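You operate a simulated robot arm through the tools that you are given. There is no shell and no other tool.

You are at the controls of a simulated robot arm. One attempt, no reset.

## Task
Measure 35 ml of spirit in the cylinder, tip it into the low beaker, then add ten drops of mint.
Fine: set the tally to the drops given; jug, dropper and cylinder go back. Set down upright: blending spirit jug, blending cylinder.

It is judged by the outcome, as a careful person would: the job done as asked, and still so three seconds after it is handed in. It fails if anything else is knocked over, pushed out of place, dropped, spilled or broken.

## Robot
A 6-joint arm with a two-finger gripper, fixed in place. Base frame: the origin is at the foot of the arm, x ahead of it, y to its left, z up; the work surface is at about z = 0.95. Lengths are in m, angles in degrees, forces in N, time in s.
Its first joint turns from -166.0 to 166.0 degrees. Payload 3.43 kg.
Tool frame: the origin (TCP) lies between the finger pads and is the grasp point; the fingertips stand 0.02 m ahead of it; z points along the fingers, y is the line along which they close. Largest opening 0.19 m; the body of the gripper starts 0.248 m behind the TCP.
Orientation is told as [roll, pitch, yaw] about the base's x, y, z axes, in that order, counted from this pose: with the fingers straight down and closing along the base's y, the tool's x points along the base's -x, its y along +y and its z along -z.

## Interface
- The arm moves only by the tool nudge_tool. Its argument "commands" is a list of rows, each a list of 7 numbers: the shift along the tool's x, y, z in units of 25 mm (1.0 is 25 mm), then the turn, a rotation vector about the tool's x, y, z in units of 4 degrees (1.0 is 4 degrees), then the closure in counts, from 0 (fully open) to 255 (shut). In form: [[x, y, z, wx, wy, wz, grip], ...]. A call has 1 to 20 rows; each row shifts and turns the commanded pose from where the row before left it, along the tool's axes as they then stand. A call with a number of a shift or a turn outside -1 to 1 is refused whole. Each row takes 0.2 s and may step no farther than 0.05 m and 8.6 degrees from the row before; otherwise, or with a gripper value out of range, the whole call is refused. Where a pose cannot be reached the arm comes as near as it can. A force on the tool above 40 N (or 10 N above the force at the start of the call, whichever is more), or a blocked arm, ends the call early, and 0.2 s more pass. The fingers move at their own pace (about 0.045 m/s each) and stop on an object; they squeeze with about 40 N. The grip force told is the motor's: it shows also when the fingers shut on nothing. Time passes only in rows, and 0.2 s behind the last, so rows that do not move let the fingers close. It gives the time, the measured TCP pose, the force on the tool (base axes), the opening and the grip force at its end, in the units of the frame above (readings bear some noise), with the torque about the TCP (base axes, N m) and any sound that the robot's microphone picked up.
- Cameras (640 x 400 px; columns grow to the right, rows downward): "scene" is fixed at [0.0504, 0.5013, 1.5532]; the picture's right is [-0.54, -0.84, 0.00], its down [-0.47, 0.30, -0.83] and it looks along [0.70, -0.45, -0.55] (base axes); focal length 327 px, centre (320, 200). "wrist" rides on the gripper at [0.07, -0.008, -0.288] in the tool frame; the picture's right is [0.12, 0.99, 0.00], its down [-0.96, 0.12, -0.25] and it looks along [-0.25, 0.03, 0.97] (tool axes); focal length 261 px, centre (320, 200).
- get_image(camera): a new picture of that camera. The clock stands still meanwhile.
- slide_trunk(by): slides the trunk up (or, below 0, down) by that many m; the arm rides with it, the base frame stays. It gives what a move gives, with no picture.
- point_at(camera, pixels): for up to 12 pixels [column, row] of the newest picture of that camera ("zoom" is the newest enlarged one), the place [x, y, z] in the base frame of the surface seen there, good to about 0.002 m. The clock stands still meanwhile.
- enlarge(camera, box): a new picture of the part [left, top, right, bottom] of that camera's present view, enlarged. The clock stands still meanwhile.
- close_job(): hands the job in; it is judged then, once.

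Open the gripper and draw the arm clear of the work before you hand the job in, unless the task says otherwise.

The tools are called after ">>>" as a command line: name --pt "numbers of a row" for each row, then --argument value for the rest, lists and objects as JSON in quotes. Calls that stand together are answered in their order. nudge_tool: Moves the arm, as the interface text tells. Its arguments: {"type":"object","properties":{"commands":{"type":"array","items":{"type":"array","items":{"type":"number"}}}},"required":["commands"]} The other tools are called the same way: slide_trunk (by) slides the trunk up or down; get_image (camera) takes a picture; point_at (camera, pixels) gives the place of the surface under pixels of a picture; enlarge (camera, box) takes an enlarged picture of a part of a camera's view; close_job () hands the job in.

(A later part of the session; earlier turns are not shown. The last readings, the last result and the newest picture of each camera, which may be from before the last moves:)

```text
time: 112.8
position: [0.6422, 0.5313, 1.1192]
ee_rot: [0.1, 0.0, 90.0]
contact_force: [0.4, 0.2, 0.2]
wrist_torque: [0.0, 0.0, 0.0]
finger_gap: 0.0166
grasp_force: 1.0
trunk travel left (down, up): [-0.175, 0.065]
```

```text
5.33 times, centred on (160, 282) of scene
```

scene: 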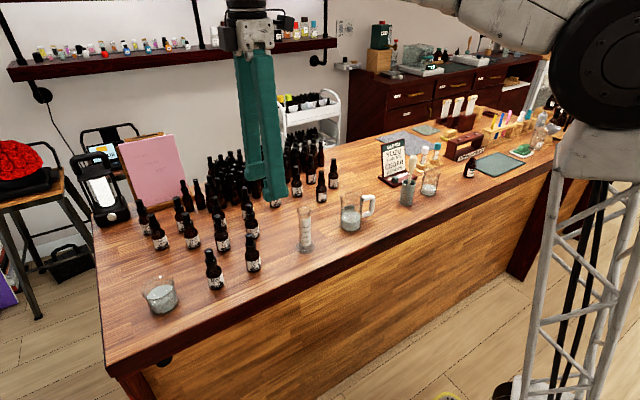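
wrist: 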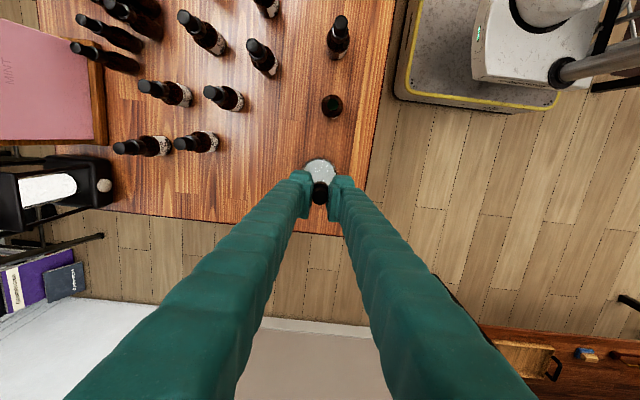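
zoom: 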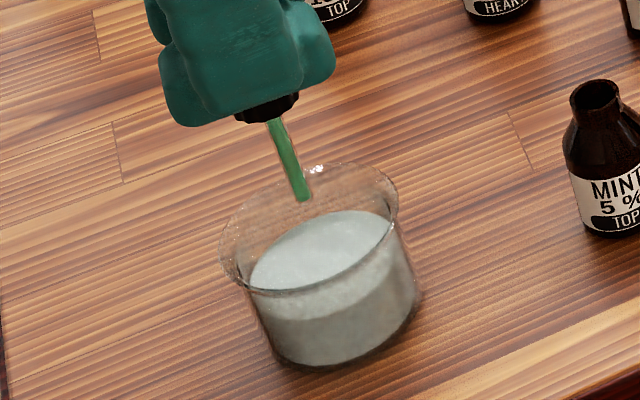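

The drop has landed and no other is in sight. I zoom on the pipette to see whether its level tells the count.

>>> enlarge --camera "scene" --box '[145, 260, 165, 285]'

>>> enlarge --camera "wrist" --box '[290, 140, 350, 220]'

```text
16.00 times, centred on (155, 272) of scene
```

zoom: 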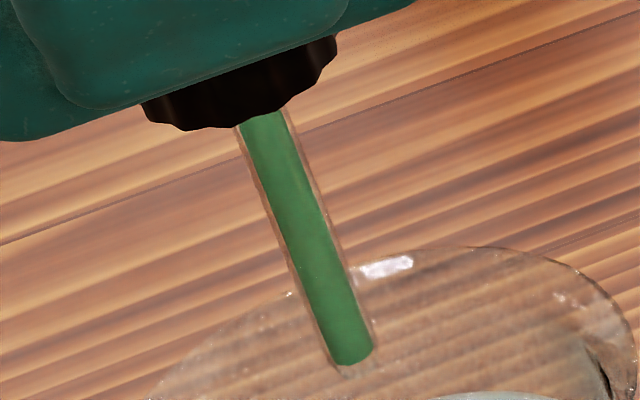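

```text
5.00 times, centred on (320, 180) of wrist
```

zoom: 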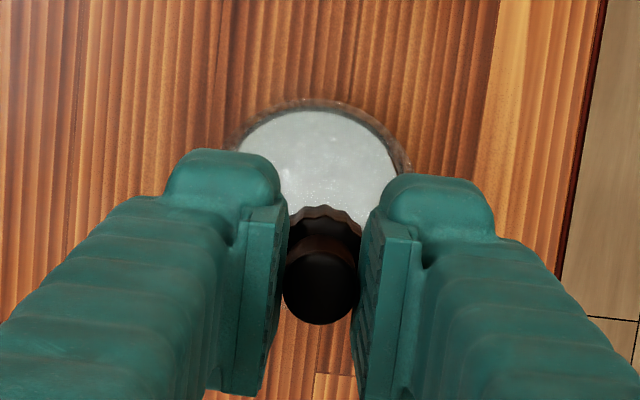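

Squeeze number two, one row, then a picture.

>>> nudge_tool --pt "0 0 0 0 0 0 236"

>>> enlarge --camera "scene" --box '[130, 245, 190, 320]'

```text
time: 113.2
position: [0.642, 0.531, 1.1192]
ee_rot: [0.0, 0.0, 89.9]
contact_force: [0.1, 0.3, -0.7]
wrist_torque: [0.01, -0.04, 0.04]
finger_gap: 0.0157
grasp_force: 24.3
trunk travel left (down, up): [-0.175, 0.065]
```

```text
5.33 times, centred on (160, 282) of scene
```

zoom: 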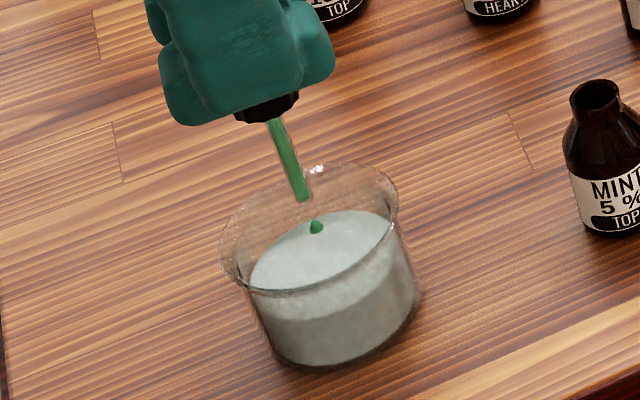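

The second drop shows at the same spot. I hold the squeeze one more row to learn whether holding alone gives further drops.

>>> nudge_tool --pt "0 0 0 0 0 0 236"

>>> enlarge --camera "scene" --box '[130, 245, 190, 320]'

```text
time: 113.6
position: [0.6424, 0.532, 1.1204]
ee_rot: [0.0, 0.0, 90.0]
contact_force: [0.6, -0.6, 0.4]
wrist_torque: [0.01, -0.05, 0.02]
finger_gap: 0.0156
grasp_force: 24.2
trunk travel left (down, up): [-0.175, 0.065]
```

```text
5.33 times, centred on (160, 282) of scene
```

zoom: 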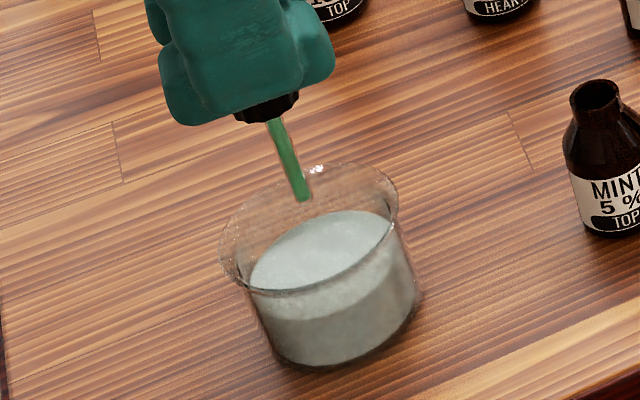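

Holding gives none, so one squeeze is one drop: two so far. I relax, then squeeze for the third and verify each drop by picture.

>>> nudge_tool --pt "0 0 0 0 0 0 234"

>>> nudge_tool --pt "0 0 0 0 0 0 236"

>>> enlarge --camera "scene" --box '[130, 245, 190, 320]'

```text
time: 114.0
position: [0.6418, 0.531, 1.1205]
ee_rot: [0.0, 0.0, 90.0]
contact_force: [0.2, -1.3, 0.2]
wrist_torque: [-0.01, -0.02, 0.03]
finger_gap: 0.0164
grasp_force: 0.9
trunk travel left (down, up): [-0.175, 0.065]
```

```text
time: 114.4
position: [0.6422, 0.5307, 1.1193]
ee_rot: [0.0, 0.0, 90.1]
contact_force: [-0.2, 0.0, 0.6]
wrist_torque: [-0.01, 0.0, -0.01]
finger_gap: 0.0156
grasp_force: 23.7
trunk travel left (down, up): [-0.175, 0.065]
```

```text
5.33 times, centred on (160, 282) of scene
```

zoom: 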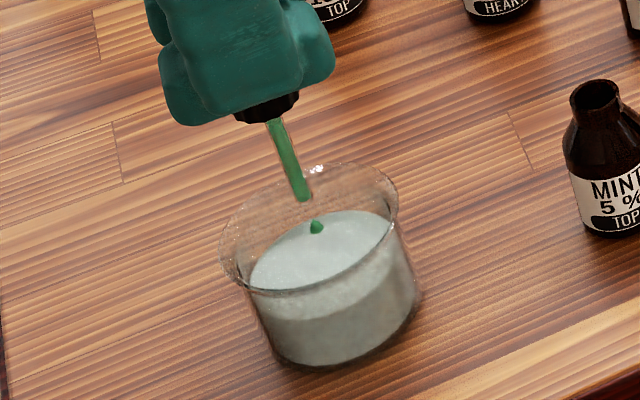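

Third drop seen. Relax and squeeze for the fourth.

>>> nudge_tool --pt "0 0 0 0 0 0 234"

>>> nudge_tool --pt "0 0 0 0 0 0 236"

>>> enlarge --camera "scene" --box '[130, 245, 190, 320]'

```text
time: 114.8
position: [0.6424, 0.531, 1.1198]
ee_rot: [0.0, 0.1, 89.9]
contact_force: [1.3, 0.0, 0.5]
wrist_torque: [0.0, 0.01, 0.02]
finger_gap: 0.0163
grasp_force: 1.1
trunk travel left (down, up): [-0.175, 0.065]
```

```text
time: 115.2
position: [0.6426, 0.5307, 1.1189]
ee_rot: [0.0, 0.0, 90.0]
contact_force: [-0.1, -0.7, -0.3]
wrist_torque: [-0.03, 0.0, -0.01]
finger_gap: 0.0158
grasp_force: 23.9
trunk travel left (down, up): [-0.175, 0.065]
```

```text
5.33 times, centred on (160, 282) of scene
```

zoom: 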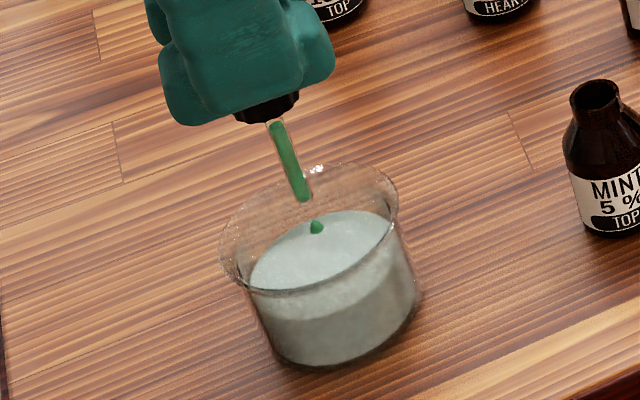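

Fourth drop seen, and the column's top now shows below the collar. I zoom to calibrate the level per drop.

>>> enlarge --camera "scene" --box '[145, 260, 165, 285]'

>>> nudge_tool --pt "0 0 0 0 0 0 234"

>>> nudge_tool --pt "0 0 0 0 0 0 236"

>>> enlarge --camera "scene" --box '[130, 245, 190, 320]'

>>> enlarge --camera "scene" --box '[145, 260, 165, 285]'

```text
16.00 times, centred on (155, 272) of scene
```

zoom: 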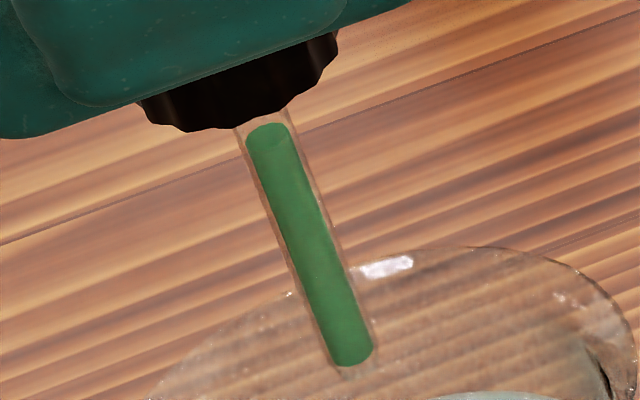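

```text
time: 115.6
position: [0.6421, 0.5312, 1.119]
ee_rot: [-0.1, -0.1, 90.0]
contact_force: [0.1, -0.8, -1.1]
wrist_torque: [-0.02, 0.01, -0.01]
finger_gap: 0.0165
grasp_force: 1.4
trunk travel left (down, up): [-0.175, 0.065]
```

```text
time: 116.0
position: [0.6419, 0.5304, 1.1188]
ee_rot: [0.1, 0.0, 90.0]
contact_force: [-0.4, -0.2, -0.1]
wrist_torque: [0.0, 0.02, -0.01]
finger_gap: 0.0155
grasp_force: 24.0
trunk travel left (down, up): [-0.175, 0.065]
```

```text
5.33 times, centred on (160, 282) of scene
```

zoom: 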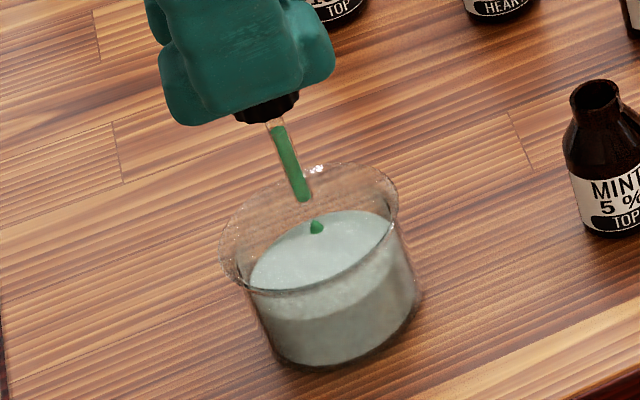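

```text
16.00 times, centred on (155, 272) of scene
```

zoom: 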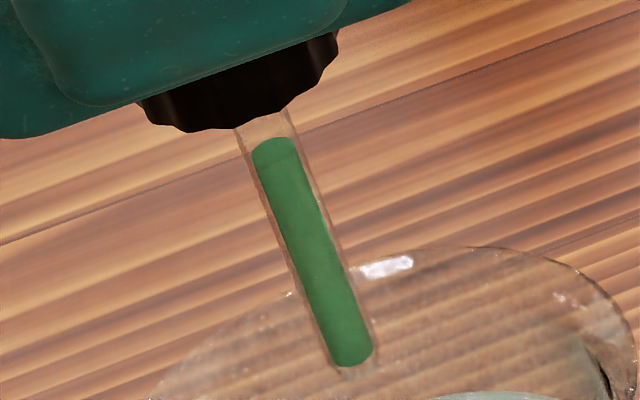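

Fifth drop; the column's top falls about 14 px per drop, which confirms one drop per squeeze. I go on with the sixth.

>>> nudge_tool --pt "0 0 0 0 0 0 234"

>>> nudge_tool --pt "0 0 0 0 0 0 236"

>>> enlarge --camera "scene" --box '[130, 245, 190, 320]'

>>> enlarge --camera "scene" --box '[145, 260, 165, 285]'

```text
time: 116.4
position: [0.6421, 0.5318, 1.1204]
ee_rot: [0.0, 0.0, 90.0]
contact_force: [0.4, 1.2, 0.3]
wrist_torque: [0.02, 0.0, -0.03]
finger_gap: 0.0164
grasp_force: 0.5
trunk travel left (down, up): [-0.175, 0.065]
```

```text
time: 116.8
position: [0.6423, 0.531, 1.1208]
ee_rot: [-0.1, 0.0, 89.9]
contact_force: [0.1, 0.3, 0.8]
wrist_torque: [0.0, 0.02, -0.03]
finger_gap: 0.0154
grasp_force: 24.2
trunk travel left (down, up): [-0.175, 0.065]
```

```text
5.33 times, centred on (160, 282) of scene
```

zoom: 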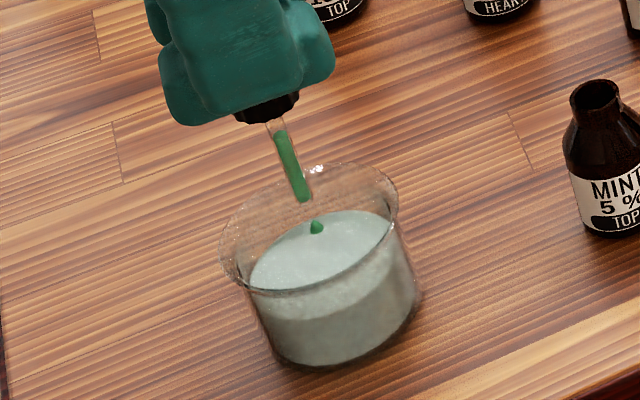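

```text
16.00 times, centred on (155, 272) of scene
```

zoom: 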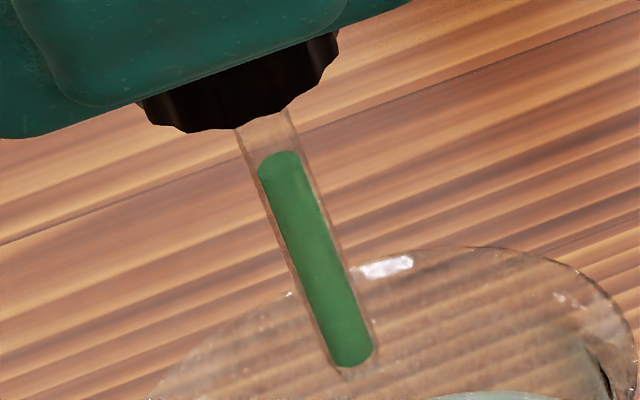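

Sixth drop, column top at row ~155. Now the seventh.

>>> nudge_tool --pt "0 0 0 0 0 0 234"

>>> nudge_tool --pt "0 0 0 0 0 0 236"

>>> enlarge --camera "scene" --box '[130, 245, 190, 320]'

>>> enlarge --camera "scene" --box '[145, 260, 165, 285]'

```text
time: 117.2
position: [0.6417, 0.5308, 1.1197]
ee_rot: [0.0, 0.0, 89.9]
contact_force: [0.9, -0.6, 0.9]
wrist_torque: [0.0, -0.01, -0.04]
finger_gap: 0.0166
grasp_force: 1.1
trunk travel left (down, up): [-0.175, 0.065]
```

```text
time: 117.6
position: [0.6419, 0.5307, 1.1188]
ee_rot: [-0.1, 0.0, 90.0]
contact_force: [0.0, 0.8, 0.0]
wrist_torque: [0.01, 0.0, 0.0]
finger_gap: 0.0153
grasp_force: 24.2
trunk travel left (down, up): [-0.175, 0.065]
```

```text
5.33 times, centred on (160, 282) of scene
```

zoom: 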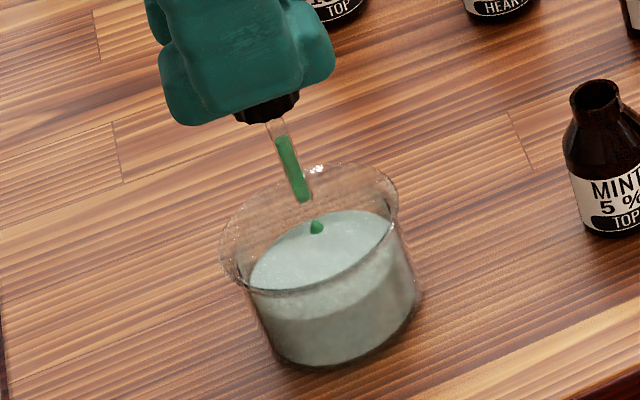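

```text
16.00 times, centred on (155, 272) of scene
```

zoom: 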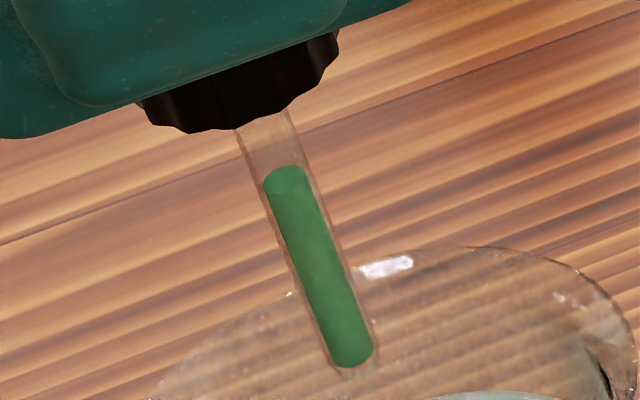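

Seventh drop, column top at row ~170. Now the eighth.

>>> nudge_tool --pt "0 0 0 0 0 0 234"

>>> nudge_tool --pt "0 0 0 0 0 0 236"

>>> enlarge --camera "scene" --box '[130, 245, 190, 320]'

>>> enlarge --camera "scene" --box '[145, 260, 165, 285]'

```text
time: 118.0
position: [0.642, 0.532, 1.1193]
ee_rot: [0.1, 0.0, 90.0]
contact_force: [-0.4, 0.1, -0.1]
wrist_torque: [0.02, -0.01, 0.0]
finger_gap: 0.0166
grasp_force: 0.7
trunk travel left (down, up): [-0.175, 0.065]
```

```text
time: 118.4
position: [0.641, 0.5305, 1.119]
ee_rot: [0.1, 0.1, 89.9]
contact_force: [-0.4, -0.2, 0.0]
wrist_torque: [0.02, 0.05, 0.0]
finger_gap: 0.0155
grasp_force: 24.2
trunk travel left (down, up): [-0.175, 0.065]
```

```text
5.33 times, centred on (160, 282) of scene
```

zoom: 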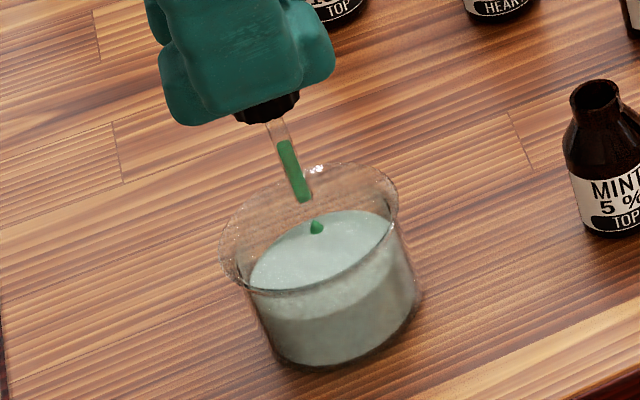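

```text
16.00 times, centred on (155, 272) of scene
```

zoom: 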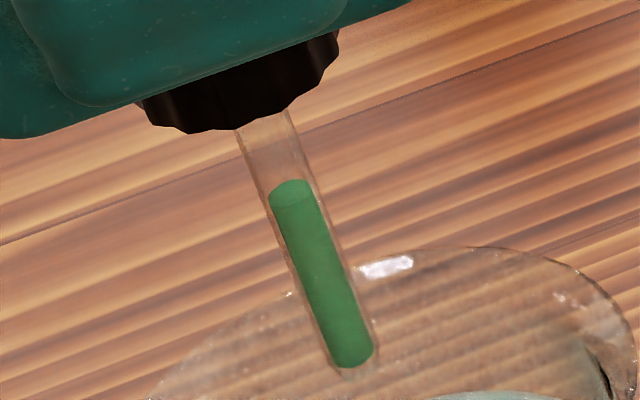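

Eighth drop, column top at row ~184. Now the ninth.

>>> nudge_tool --pt "0 0 0 0 0 0 234"

>>> nudge_tool --pt "0 0 0 0 0 0 236"

>>> enlarge --camera "scene" --box '[130, 245, 190, 320]'

>>> enlarge --camera "scene" --box '[145, 260, 165, 285]'

```text
time: 118.8
position: [0.6414, 0.5307, 1.1195]
ee_rot: [0.0, 0.0, 90.0]
contact_force: [0.0, 0.0, -0.2]
wrist_torque: [0.0, 0.02, 0.02]
finger_gap: 0.0164
grasp_force: 0.9
trunk travel left (down, up): [-0.175, 0.065]
```

```text
time: 119.2
position: [0.642, 0.5307, 1.1201]
ee_rot: [-0.1, 0.1, 90.0]
contact_force: [-0.1, 0.2, 0.5]
wrist_torque: [0.01, 0.0, 0.0]
finger_gap: 0.0157
grasp_force: 24.1
trunk travel left (down, up): [-0.175, 0.065]
```

```text
5.33 times, centred on (160, 282) of scene
```

zoom: 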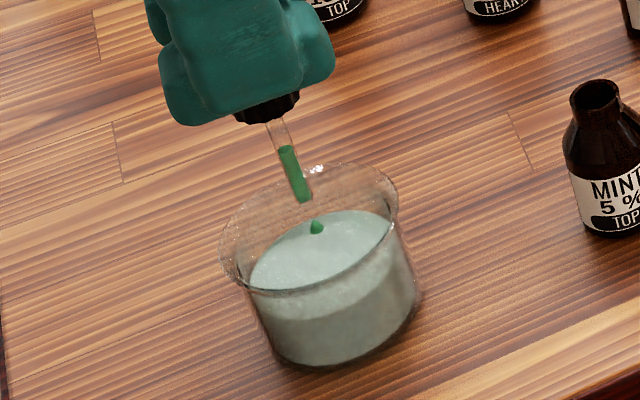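

```text
16.00 times, centred on (155, 272) of scene
```

zoom: 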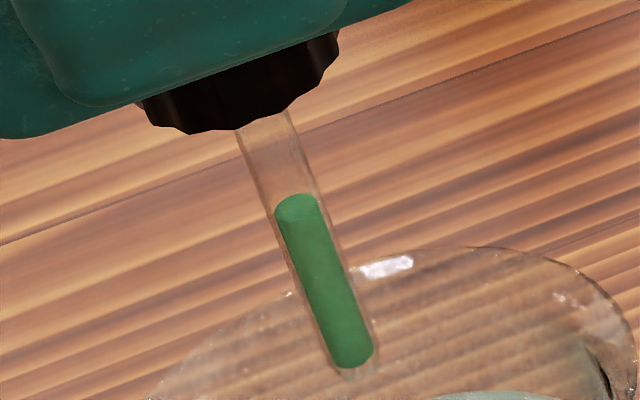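

Ninth drop, column top at row ~199. Now the tenth and last.

>>> nudge_tool --pt "0 0 0 0 0 0 234"

>>> nudge_tool --pt "0 0 0 0 0 0 236"

>>> enlarge --camera "scene" --box '[130, 245, 190, 320]'

>>> enlarge --camera "scene" --box '[145, 260, 165, 285]'

```text
time: 119.6
position: [0.6414, 0.5312, 1.1188]
ee_rot: [0.0, -0.1, 90.0]
contact_force: [-0.2, 0.4, 0.0]
wrist_torque: [0.0, 0.0, 0.0]
finger_gap: 0.0167
grasp_force: 0.9
trunk travel left (down, up): [-0.175, 0.065]
```

```text
time: 120.0
position: [0.642, 0.5309, 1.1189]
ee_rot: [0.0, 0.0, 90.0]
contact_force: [-1.0, 0.0, 0.4]
wrist_torque: [-0.01, -0.02, -0.03]
finger_gap: 0.016
grasp_force: 23.7
trunk travel left (down, up): [-0.175, 0.065]
```

```text
5.33 times, centred on (160, 282) of scene
```

zoom: 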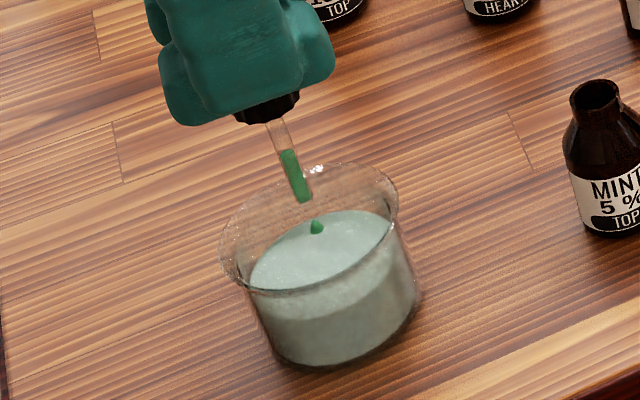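

```text
16.00 times, centred on (155, 272) of scene
```

zoom: 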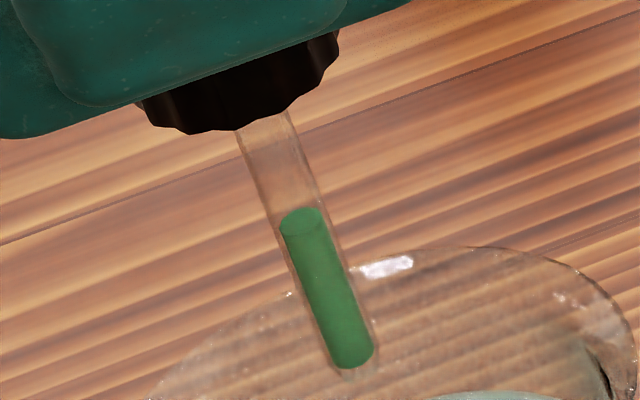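

Ten drops are in (each seen; column fell evenly). I relax to the carrying grip, rise and return exactly along the outward path to above the bottle.

>>> nudge_tool --pt "0 0 0 0 0 0 235" --pt "0 0 -0.4 0 0 0 235" --pt "0 0 -0.5 0 0 0 235" --pt "0 0 -0.5 0 0 0 235" --pt "0.8 0 0 0 0 0 235" --pt "0.8 0.04 0 0 0 0 235" --pt "0.8 0.04 0 0 0 0 235" --pt "0.8 0.04 0 0 0 0 235" --pt "0.8 0.04 0 0 0 0 235" --pt "0.6 0.04 0 0 0 0 235" --pt "0 0 0 0 0 0 235"

>>> enlarge --camera "scene" --box '[175, 210, 245, 300]'

>>> enlarge --camera "scene" --box '[120, 230, 200, 320]'

```text
time: 122.4
position: [0.6375, 0.415, 1.1534]
ee_rot: [0.0, 0.0, 90.0]
contact_force: [-0.3, -0.4, 0.1]
wrist_torque: [0.0, -0.05, 0.04]
finger_gap: 0.0153
grasp_force: 23.4
trunk travel left (down, up): [-0.175, 0.065]
```

```text
4.44 times, centred on (210, 255) of scene
```

zoom: 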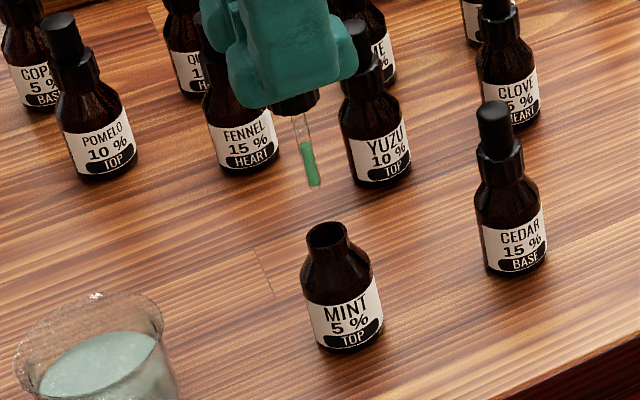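

```text
4.44 times, centred on (160, 275) of scene
```

zoom: 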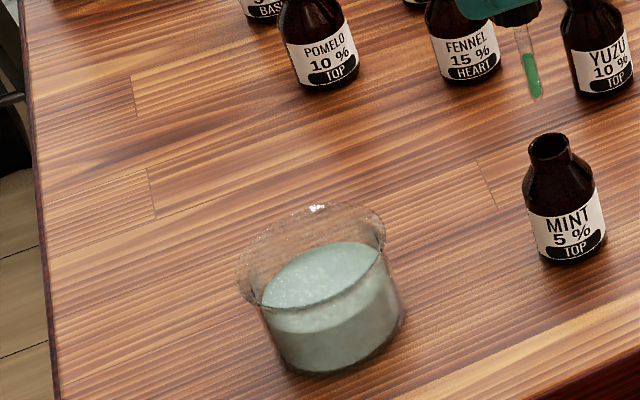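

The beaker is tinted and nothing dripped on the way. I lower 25 mm and check the tip against the neck.

>>> nudge_tool --pt "0 0 0.4 0 0 0 235" --pt "0 0 0.4 0 0 0 235" --pt "0 0 0.1 0 0 0 235" --pt "0 0 0 0 0 0 235"

>>> enlarge --camera "scene" --box '[195, 245, 235, 295]'

>>> enlarge --camera "wrist" --box '[280, 130, 360, 220]'

```text
time: 123.4
position: [0.6377, 0.4171, 1.133]
ee_rot: [0.0, 0.0, 90.0]
contact_force: [-0.6, -0.4, -0.2]
wrist_torque: [0.01, 0.01, 0.0]
finger_gap: 0.0155
grasp_force: 24.3
trunk travel left (down, up): [-0.175, 0.065]
```

```text
8.00 times, centred on (215, 270) of scene
```

zoom: 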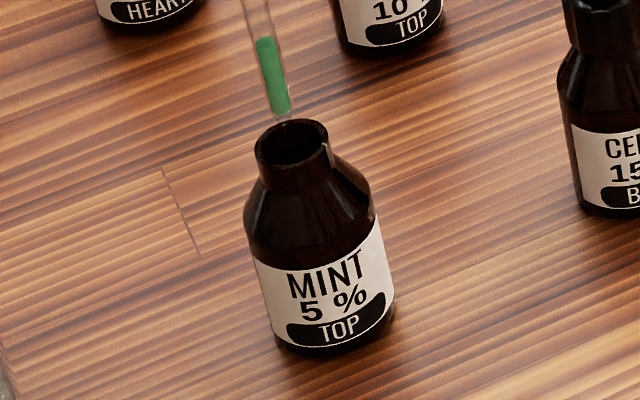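

```text
4.44 times, centred on (320, 175) of wrist
```

zoom: 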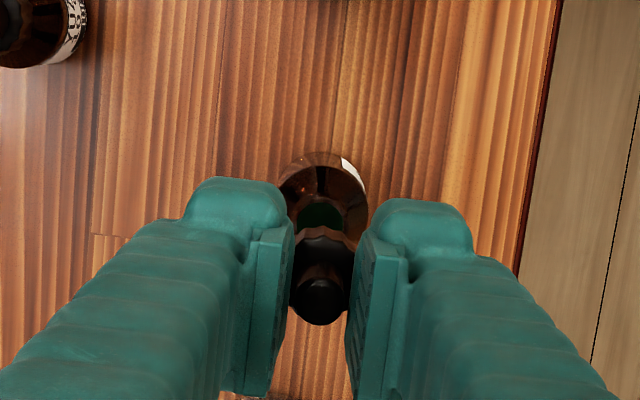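

The tip is right above the neck opening. I lower it in small steps, watching the force.

>>> nudge_tool --pt "0 0 0.3 0 0 0 235" --pt "0 0 0.3 0 0 0 235" --pt "0 0 0.3 0 0 0 235" --pt "0 0 0.3 0 0 0 235"

>>> enlarge --camera "scene" --box '[195, 235, 235, 295]'

```text
time: 124.4
position: [0.6359, 0.4167, 1.1029]
ee_rot: [-0.1, 0.0, 90.0]
contact_force: [-0.6, -0.4, 0.4]
wrist_torque: [0.0, -0.02, 0.02]
finger_gap: 0.0154
grasp_force: 24.7
trunk travel left (down, up): [-0.175, 0.065]
```

```text
6.67 times, centred on (215, 265) of scene
```

zoom: 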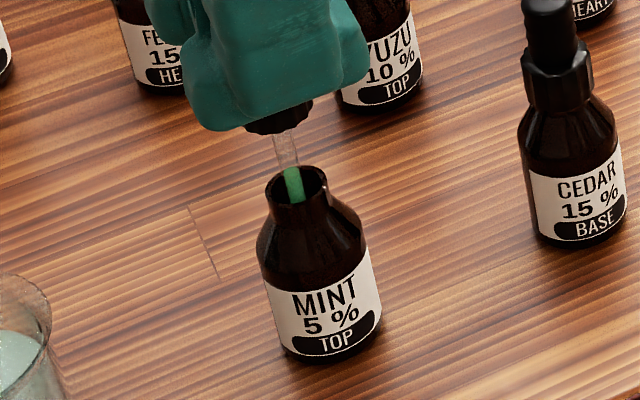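

The tip is inside the neck. I lower the rest.

>>> nudge_tool --pt "0 0 0.4 0 0 0 235" --pt "0 0 0.4 0 0 0 235" --pt "0 0 0.3 0 0 0 235" --pt "0 0 0.2 0 0 0 235" --pt "0 0 0.2 0 0 0 235"

>>> enlarge --camera "scene" --box '[195, 235, 235, 295]'

```text
time: 125.6
position: [0.6347, 0.4171, 1.0644]
ee_rot: [0.0, 0.0, 90.1]
contact_force: [-0.3, -0.5, -0.1]
wrist_torque: [-0.02, 0.02, -0.01]
finger_gap: 0.0152
grasp_force: 23.7
trunk travel left (down, up): [-0.175, 0.065]
```

```text
6.67 times, centred on (215, 265) of scene
```

zoom: 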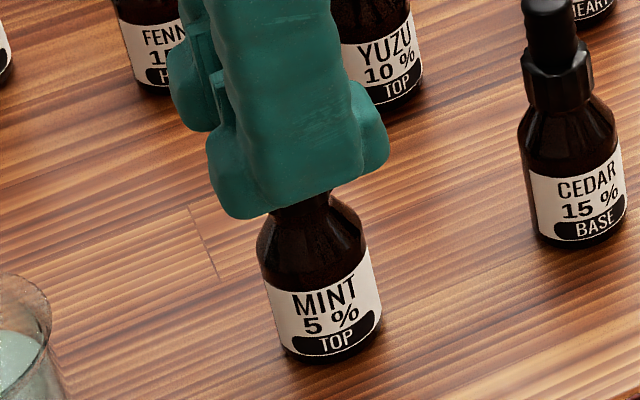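

About 5 mm remain; I go down in 1 mm steps.

>>> nudge_tool --pt "0 0 0.06 0 0 0 235" --pt "0 0 0.06 0 0 0 235" --pt "0 0 0.04 0 0 0 235" --pt "0 0 0 0 0 0 235"

```text
time: 126.6
position: [0.6362, 0.4178, 1.0605]
ee_rot: [0.0, -0.1, 90.0]
contact_force: [-0.4, -0.7, -0.2]
wrist_torque: [0.0, 0.0, 0.02]
finger_gap: 0.0152
grasp_force: 24.5
trunk travel left (down, up): [-0.175, 0.065]
```

>>> nudge_tool --pt "0 0 0.04 0 0 0 235" --pt "0 0 0.02 0 0 0 235" --pt "0 0 0 0 0 0 235"

>>> enlarge --camera "scene" --box '[195, 235, 235, 295]'

```text
time: 127.4
position: [0.6367, 0.4168, 1.0602]
ee_rot: [0.1, 0.0, 90.1]
contact_force: [0.7, 0.8, 12.4]
wrist_torque: [-0.02, -0.02, -0.01]
finger_gap: 0.0154
grasp_force: 23.9
trunk travel left (down, up): [-0.175, 0.065]
```

```text
6.67 times, centred on (215, 265) of scene
```

zoom: 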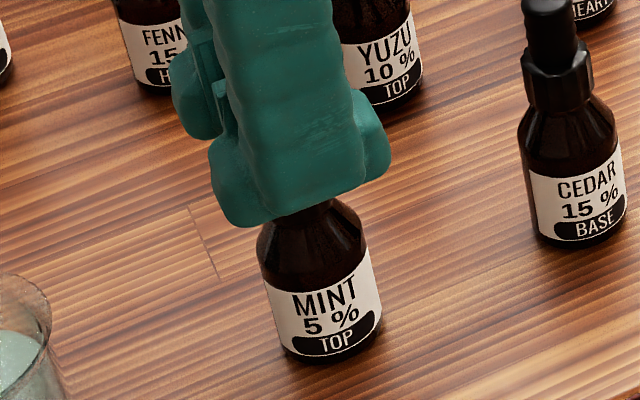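

Seated with 12 N of contact. I open the fingers slowly to leave the dropper in its bottle.

>>> nudge_tool --pt "0 0 -0.01 0 0 0 234" --pt "0 0 0 0 0 0 231" --pt "0 0 0 0 0 0 226" --pt "0 0 0 0 0 0 215" --pt "0 0 0 0 0 0 200" --pt "0 0 0 0 0 0 195" --pt "0 0 0 0 0 0 195"

>>> enlarge --camera "wrist" --box '[280, 160, 360, 230]'

```text
time: 129.0
position: [0.6368, 0.417, 1.0588]
ee_rot: [0.0, 0.0, 90.0]
contact_force: [-0.1, 1.2, 0.1]
wrist_torque: [0.0, -0.01, -0.02]
finger_gap: 0.0446
grasp_force: 0.1
trunk travel left (down, up): [-0.175, 0.065]
```

```text
5.71 times, centred on (320, 195) of wrist
```

zoom: 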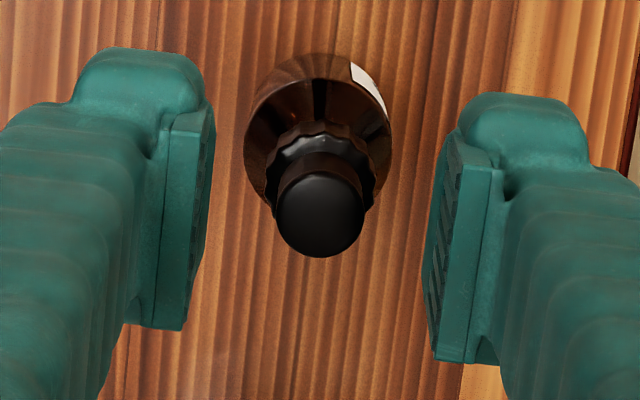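

The dropper sits back in its bottle. I rise straight up and look over the scene.

>>> nudge_tool --pt "0 0 -0.5 0 0 0 195" --pt "0 0 -1 0 0 0 195" --pt "0 0 -1 0 0 0 195" --pt "0 0 -1 0 0 0 195" --pt "0 0 -1 0 0 0 195" --pt "0 0 -1 0 0 0 195"

>>> get_image --camera "scene"

>>> enlarge --camera "scene" --box '[130, 220, 270, 320]'

>>> enlarge --camera "scene" --box '[376, 160, 424, 190]'

>>> point_at --camera "zoom" --pixels '[[185, 262], [305, 215], [360, 197], [408, 180], [250, 240], [255, 270], [280, 225], [255, 212], [225, 250], [290, 260], [320, 230], [345, 240]]'

```text
time: 130.4
position: [0.6369, 0.4152, 1.1961]
ee_rot: [0.0, 0.0, 90.1]
contact_force: [0.2, 0.3, 0.1]
wrist_torque: [-0.01, 0.0, 0.02]
finger_gap: 0.0446
grasp_force: 0.1
trunk travel left (down, up): [-0.175, 0.065]
```

```text
taken
```

scene: 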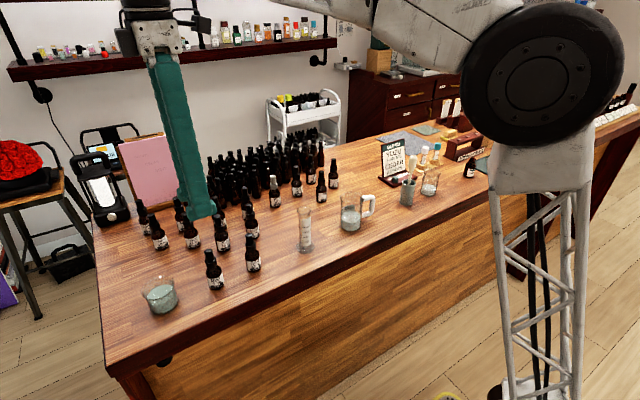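

```text
4.00 times, centred on (200, 270) of scene
```

zoom: 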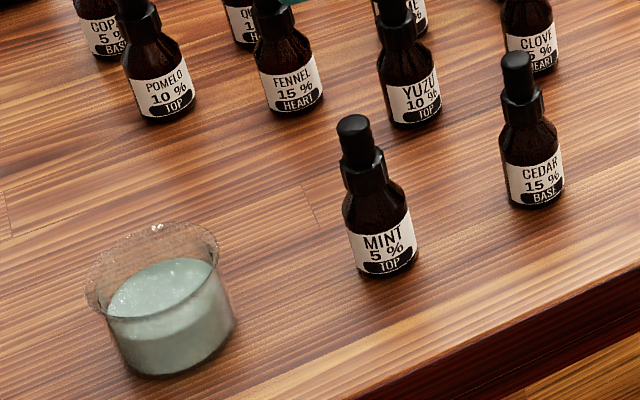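

```text
13.33 times, centred on (400, 175) of scene
```

zoom: 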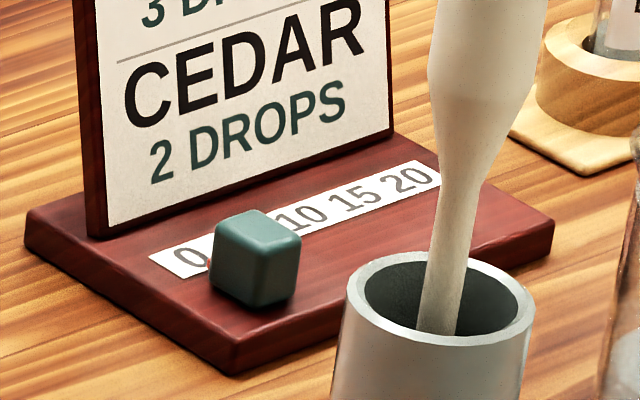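

```text
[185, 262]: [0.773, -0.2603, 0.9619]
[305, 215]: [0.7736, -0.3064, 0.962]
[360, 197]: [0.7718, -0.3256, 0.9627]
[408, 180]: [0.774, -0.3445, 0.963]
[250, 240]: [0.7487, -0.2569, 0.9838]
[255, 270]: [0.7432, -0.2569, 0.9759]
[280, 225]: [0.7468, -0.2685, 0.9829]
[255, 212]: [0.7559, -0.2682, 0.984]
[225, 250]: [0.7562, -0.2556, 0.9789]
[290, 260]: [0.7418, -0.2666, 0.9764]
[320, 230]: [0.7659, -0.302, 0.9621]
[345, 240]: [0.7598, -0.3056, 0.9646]
```

Everything stands well and the beaker is tinted. For the tally (knob at y≈-0.26, mark 10 at y≈-0.303) I turn the hand so that it closes along y.

>>> nudge_tool --pt "0 0 0 0 0 1 170" --pt "0 0 0 0 0 1 170" --pt "0 0 0 0 0 1 170" --pt "0 0 0 0 0 1 170" --pt "0 0 0 0 0 1 170" --pt "0 0 0 0 0 1 170" --pt "0 0 0 0 0 1 170" --pt "0 0 0 0 0 1 170" --pt "0 0 0 0 0 1 170" --pt "0 0 0 0 0 1 170" --pt "0 0 0 0 0 1 170" --pt "0 0 0 0 0 1 170" --pt "0 0 0 0 0 1 170" --pt "0 0 0 0 0 1 170" --pt "0 0 0 0 0 1 170" --pt "0 0 0 0 0 1 170" --pt "0 0 0 0 0 1 170" --pt "0 0 0 0 0 1 170" --pt "0 0 0 0 0 1 170" --pt "0 0 0 0 0 1 170"

>>> nudge_tool --pt "0 0 0 0 0 1 170" --pt "0 0 0 0 0 1 170" --pt "0 0 0 0 0 0.5 170" --pt "0 -1 0 0 0 0 170" --pt "0 -1 0 0 0 0 170" --pt "0 -1 0 0 0 0 170" --pt "0 -1 0 0 0 0 170" --pt "0 -1 0 0 0 0 170" --pt "0 -1 0 0 0 0 170" --pt "0 -1 0 0 0 0 170" --pt "0 -1 0 0 0 0 170" --pt "0 -1 0 0 0 0 170" --pt "0 -1 0 0 0 0 170" --pt "0 -1 0 0 0 0 170" --pt "0 -1 0 0 0 0 170" --pt "0 -1 0 0 0 0 170"

>>> get_image --camera "scene"

```text
time: 134.6
position: [0.636, 0.416, 1.1972]
ee_rot: [0.0, 0.0, 9.9]
contact_force: [-0.5, 0.5, 0.5]
wrist_torque: [0.01, -0.02, 0.02]
finger_gap: 0.0633
grasp_force: 0.0
trunk travel left (down, up): [-0.175, 0.065]
```

```text
time: 138.0
position: [0.6353, 0.0919, 1.1973]
ee_rot: [-0.1, 0.0, 0.0]
contact_force: [0.2, 0.3, -0.3]
wrist_torque: [-0.06, 0.01, 0.01]
finger_gap: 0.0631
grasp_force: 0.2
trunk travel left (down, up): [-0.175, 0.065]
```

```text
taken
```

scene: 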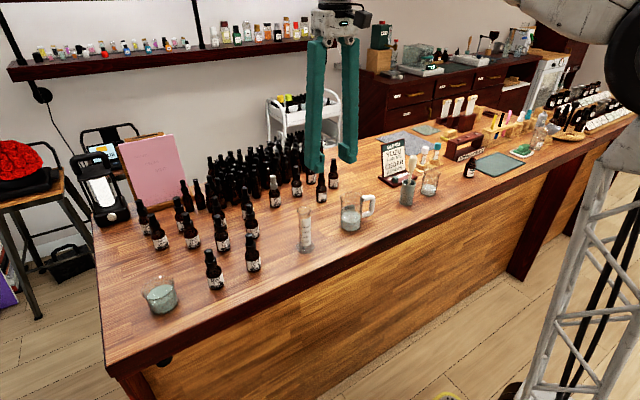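

I move on to above the tally knob at this height.

>>> nudge_tool --pt "0 -1 0 0 0 0 170" --pt "0 -1 0 0 0 0 170" --pt "0 -1 0 0 0 0 170" --pt "0 -1 0 0 0 0 170" --pt "-0.4 -1 0 0 0 0 170" --pt "-0.5 -1 0 0 0 0 170" --pt "-0.5 -1 0 0 0 0 170" --pt "-0.5 -1 0 0 0 0 170" --pt "-0.5 -1 0 0 0 0 170" --pt "-0.5 -1 0 0 0 0 170" --pt "-0.5 -1 0 0 0 0 170" --pt "-0.5 -1 0 0 0 0 170" --pt "-0.5 -1 0 0 0 0 170" --pt "-0.5 -1 0 0 0 0 170" --pt "0 -0.1 0 0 0 0 170" --pt "0 0 0 0 0 0 170"

>>> get_image --camera "wrist"

>>> enlarge --camera "wrist" --box '[270, 140, 370, 230]'

>>> enlarge --camera "scene" --box '[360, 110, 440, 210]'

```text
time: 141.4
position: [0.758, -0.2616, 1.197]
ee_rot: [0.0, 0.1, 0.0]
contact_force: [0.9, -0.1, -0.2]
wrist_torque: [-0.03, 0.01, 0.01]
finger_gap: 0.0633
grasp_force: 0.1
trunk travel left (down, up): [-0.175, 0.065]
```

```text
taken
```

wrist: 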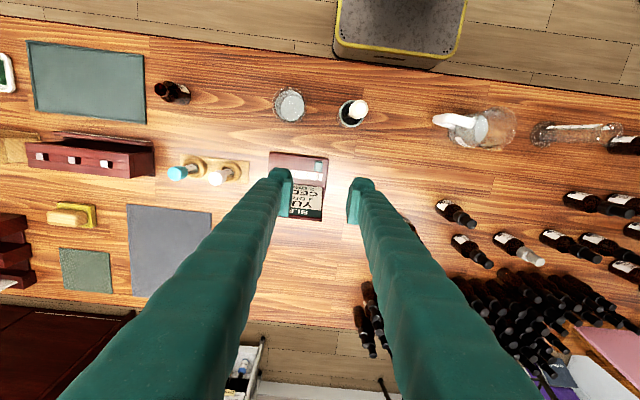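

```text
4.44 times, centred on (320, 185) of wrist
```

zoom: 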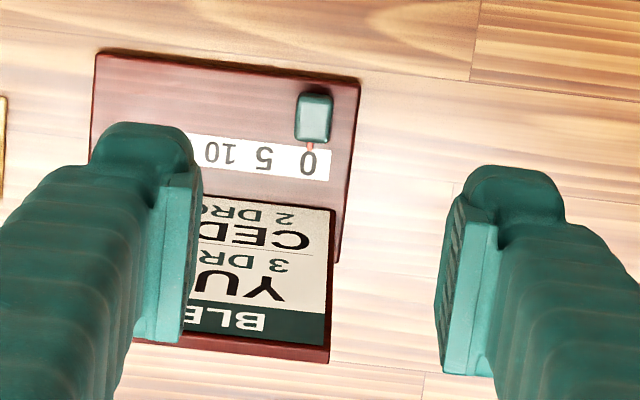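

```text
4.00 times, centred on (400, 160) of scene
```

zoom: 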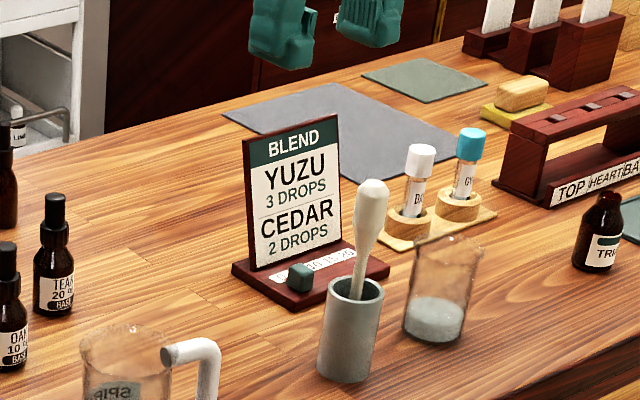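

From above the knob has a red pointer at 0. I measure knob edges and the marks.

>>> point_at --camera "zoom" --pixels '[[300, 110], [327, 113], [314, 98], [314, 135], [310, 147], [308, 163], [264, 158], [231, 154], [211, 152], [314, 115], [345, 150], [200, 120]]'

```text
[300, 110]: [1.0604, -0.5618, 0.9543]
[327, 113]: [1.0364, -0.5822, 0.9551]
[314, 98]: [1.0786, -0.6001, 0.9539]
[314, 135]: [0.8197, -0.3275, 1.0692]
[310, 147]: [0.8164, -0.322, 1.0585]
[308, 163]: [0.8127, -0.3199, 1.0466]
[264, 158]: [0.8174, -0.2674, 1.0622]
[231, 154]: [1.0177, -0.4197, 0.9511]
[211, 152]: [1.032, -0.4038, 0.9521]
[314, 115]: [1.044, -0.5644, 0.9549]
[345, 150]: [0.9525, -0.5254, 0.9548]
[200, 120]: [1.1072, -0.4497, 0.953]
```

Those pixels applied to the scene zoom, so I enlarge the wrist view again and repeat.

>>> enlarge --camera "wrist" --box '[280, 145, 340, 185]'

```text
10.00 times, centred on (310, 165) of wrist
```

zoom: 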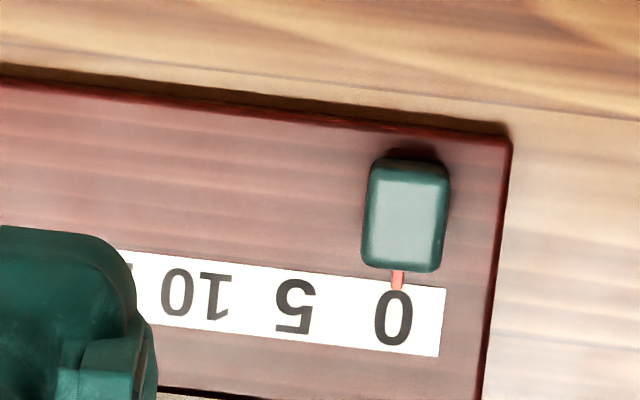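

>>> point_at --camera "zoom" --pixels '[[375, 215], [440, 220], [408, 170], [400, 262], [408, 215], [397, 280], [393, 318], [295, 305], [193, 292], [220, 295], [165, 290], [430, 350]]'

>>> enlarge --camera "wrist" --box '[255, 130, 345, 190]'

```text
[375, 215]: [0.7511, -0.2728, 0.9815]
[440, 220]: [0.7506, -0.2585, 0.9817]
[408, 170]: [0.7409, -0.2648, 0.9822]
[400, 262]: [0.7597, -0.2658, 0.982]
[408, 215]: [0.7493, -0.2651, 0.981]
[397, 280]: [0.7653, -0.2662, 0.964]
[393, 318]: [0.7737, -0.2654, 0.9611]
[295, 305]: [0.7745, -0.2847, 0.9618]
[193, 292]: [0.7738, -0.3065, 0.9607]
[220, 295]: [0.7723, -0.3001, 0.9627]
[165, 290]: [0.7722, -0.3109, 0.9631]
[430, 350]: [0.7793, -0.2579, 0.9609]
```

```text
6.67 times, centred on (300, 160) of wrist
```

zoom: 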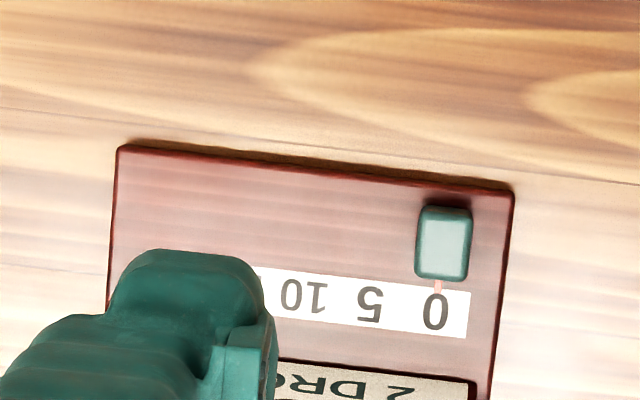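

Knob centre (0.750, -0.2655), 17 mm wide, z 0.962–0.982; mark 10 is 41 mm further to -y at -0.3065. I align and descend to z≈1.03.

>>> nudge_tool --pt "0.2 -0.08 1 0 0 0 190" --pt "0.2 -0.08 1 0 0 0 190" --pt "0 0 1 0 0 0 190" --pt "0 0 1 0 0 0 190" --pt "0 0 1 0 0 0 190" --pt "0 0 1 0 0 0 190" --pt "0 0 0.7 0 0 0 190" --pt "0 0 0 0 0 0 190"

>>> enlarge --camera "wrist" --box '[260, 140, 380, 230]'

>>> enlarge --camera "scene" --box '[360, 110, 440, 210]'

```text
time: 143.2
position: [0.7484, -0.2645, 1.0302]
ee_rot: [0.0, 0.0, 0.0]
contact_force: [-0.2, -0.2, 0.6]
wrist_torque: [-0.01, 0.01, -0.02]
finger_gap: 0.0484
grasp_force: 0.1
trunk travel left (down, up): [-0.175, 0.065]
```

```text
4.44 times, centred on (320, 185) of wrist
```

zoom: 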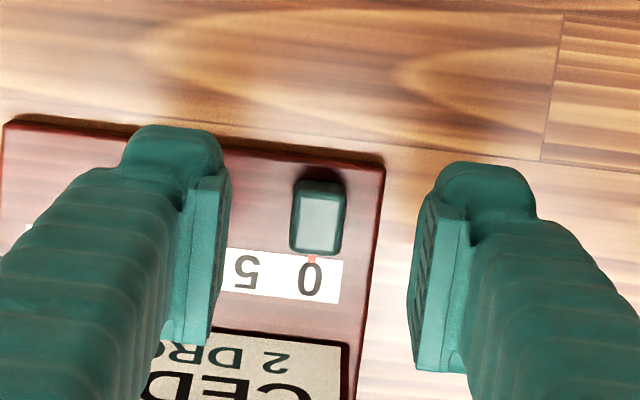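

```text
4.00 times, centred on (400, 160) of scene
```

zoom: 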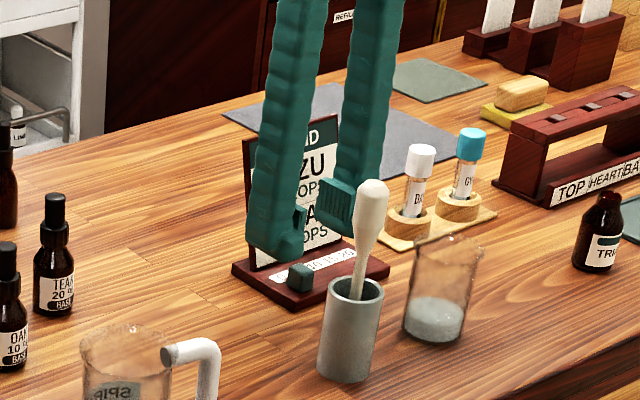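

Aligned. I descend the remaining 43 mm, tips ending just above the base.

>>> nudge_tool --pt "0 0 0.7 0 0 0 190" --pt "0 0 0.6 0 0 0 190" --pt "0 0 0.3 0 0 0 190" --pt "0 0 0.08 0 0 0 190" --pt "0 0 0 0 0 0 190"

>>> enlarge --camera "wrist" --box '[270, 150, 370, 230]'

>>> enlarge --camera "scene" --box '[370, 140, 430, 200]'

```text
time: 144.4
position: [0.7504, -0.2649, 0.9874]
ee_rot: [0.0, 0.0, 0.0]
contact_force: [-0.2, 0.7, -0.7]
wrist_torque: [0.0, 0.0, 0.01]
finger_gap: 0.0483
grasp_force: 0.0
trunk travel left (down, up): [-0.175, 0.065]
```

```text
5.00 times, centred on (320, 190) of wrist
```

zoom: 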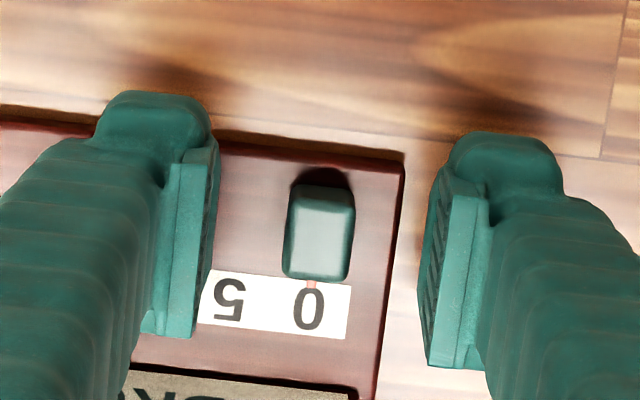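

```text
6.67 times, centred on (400, 170) of scene
```

zoom: 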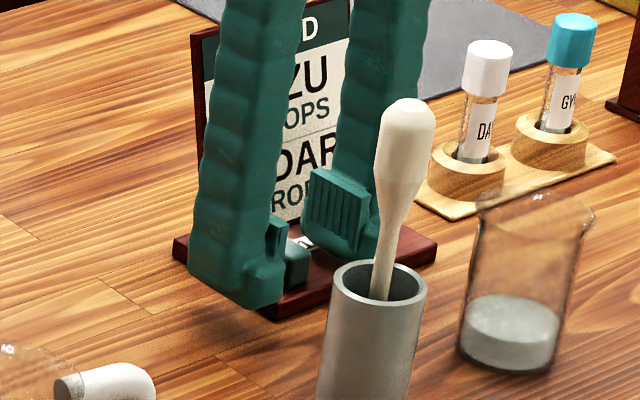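

The knob is between the pads and clear of the card. I close gently on it.

>>> nudge_tool --pt "0 0 0 0 0 0 210" --pt "0 0 0 0 0 0 222" --pt "0 0 0 0 0 0 228" --pt "0 0 0 0 0 0 230" --pt "0 0 0 0 0 0 231" --pt "0 0 0 0 0 0 231"

>>> nudge_tool --pt "0 0 0 0 0 0 233" --pt "0 0 0 0 0 0 233"

>>> enlarge --camera "wrist" --box '[270, 150, 370, 230]'

```text
time: 145.8
position: [0.7484, -0.2645, 0.9887]
ee_rot: [0.0, 0.1, -0.1]
contact_force: [0.5, -0.2, 0.5]
wrist_torque: [0.06, -0.01, -0.02]
finger_gap: 0.0187
grasp_force: 0.1
trunk travel left (down, up): [-0.175, 0.065]
```

```text
time: 146.4
position: [0.7479, -0.2655, 0.9873]
ee_rot: [0.1, 0.0, 0.0]
contact_force: [0.7, 0.2, 0.1]
wrist_torque: [-0.01, 0.02, 0.02]
finger_gap: 0.0165
grasp_force: 0.1
trunk travel left (down, up): [-0.175, 0.065]
```

```text
5.00 times, centred on (320, 190) of wrist
```

zoom: 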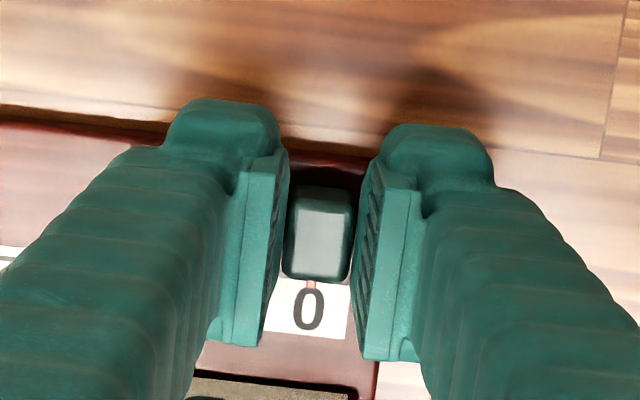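

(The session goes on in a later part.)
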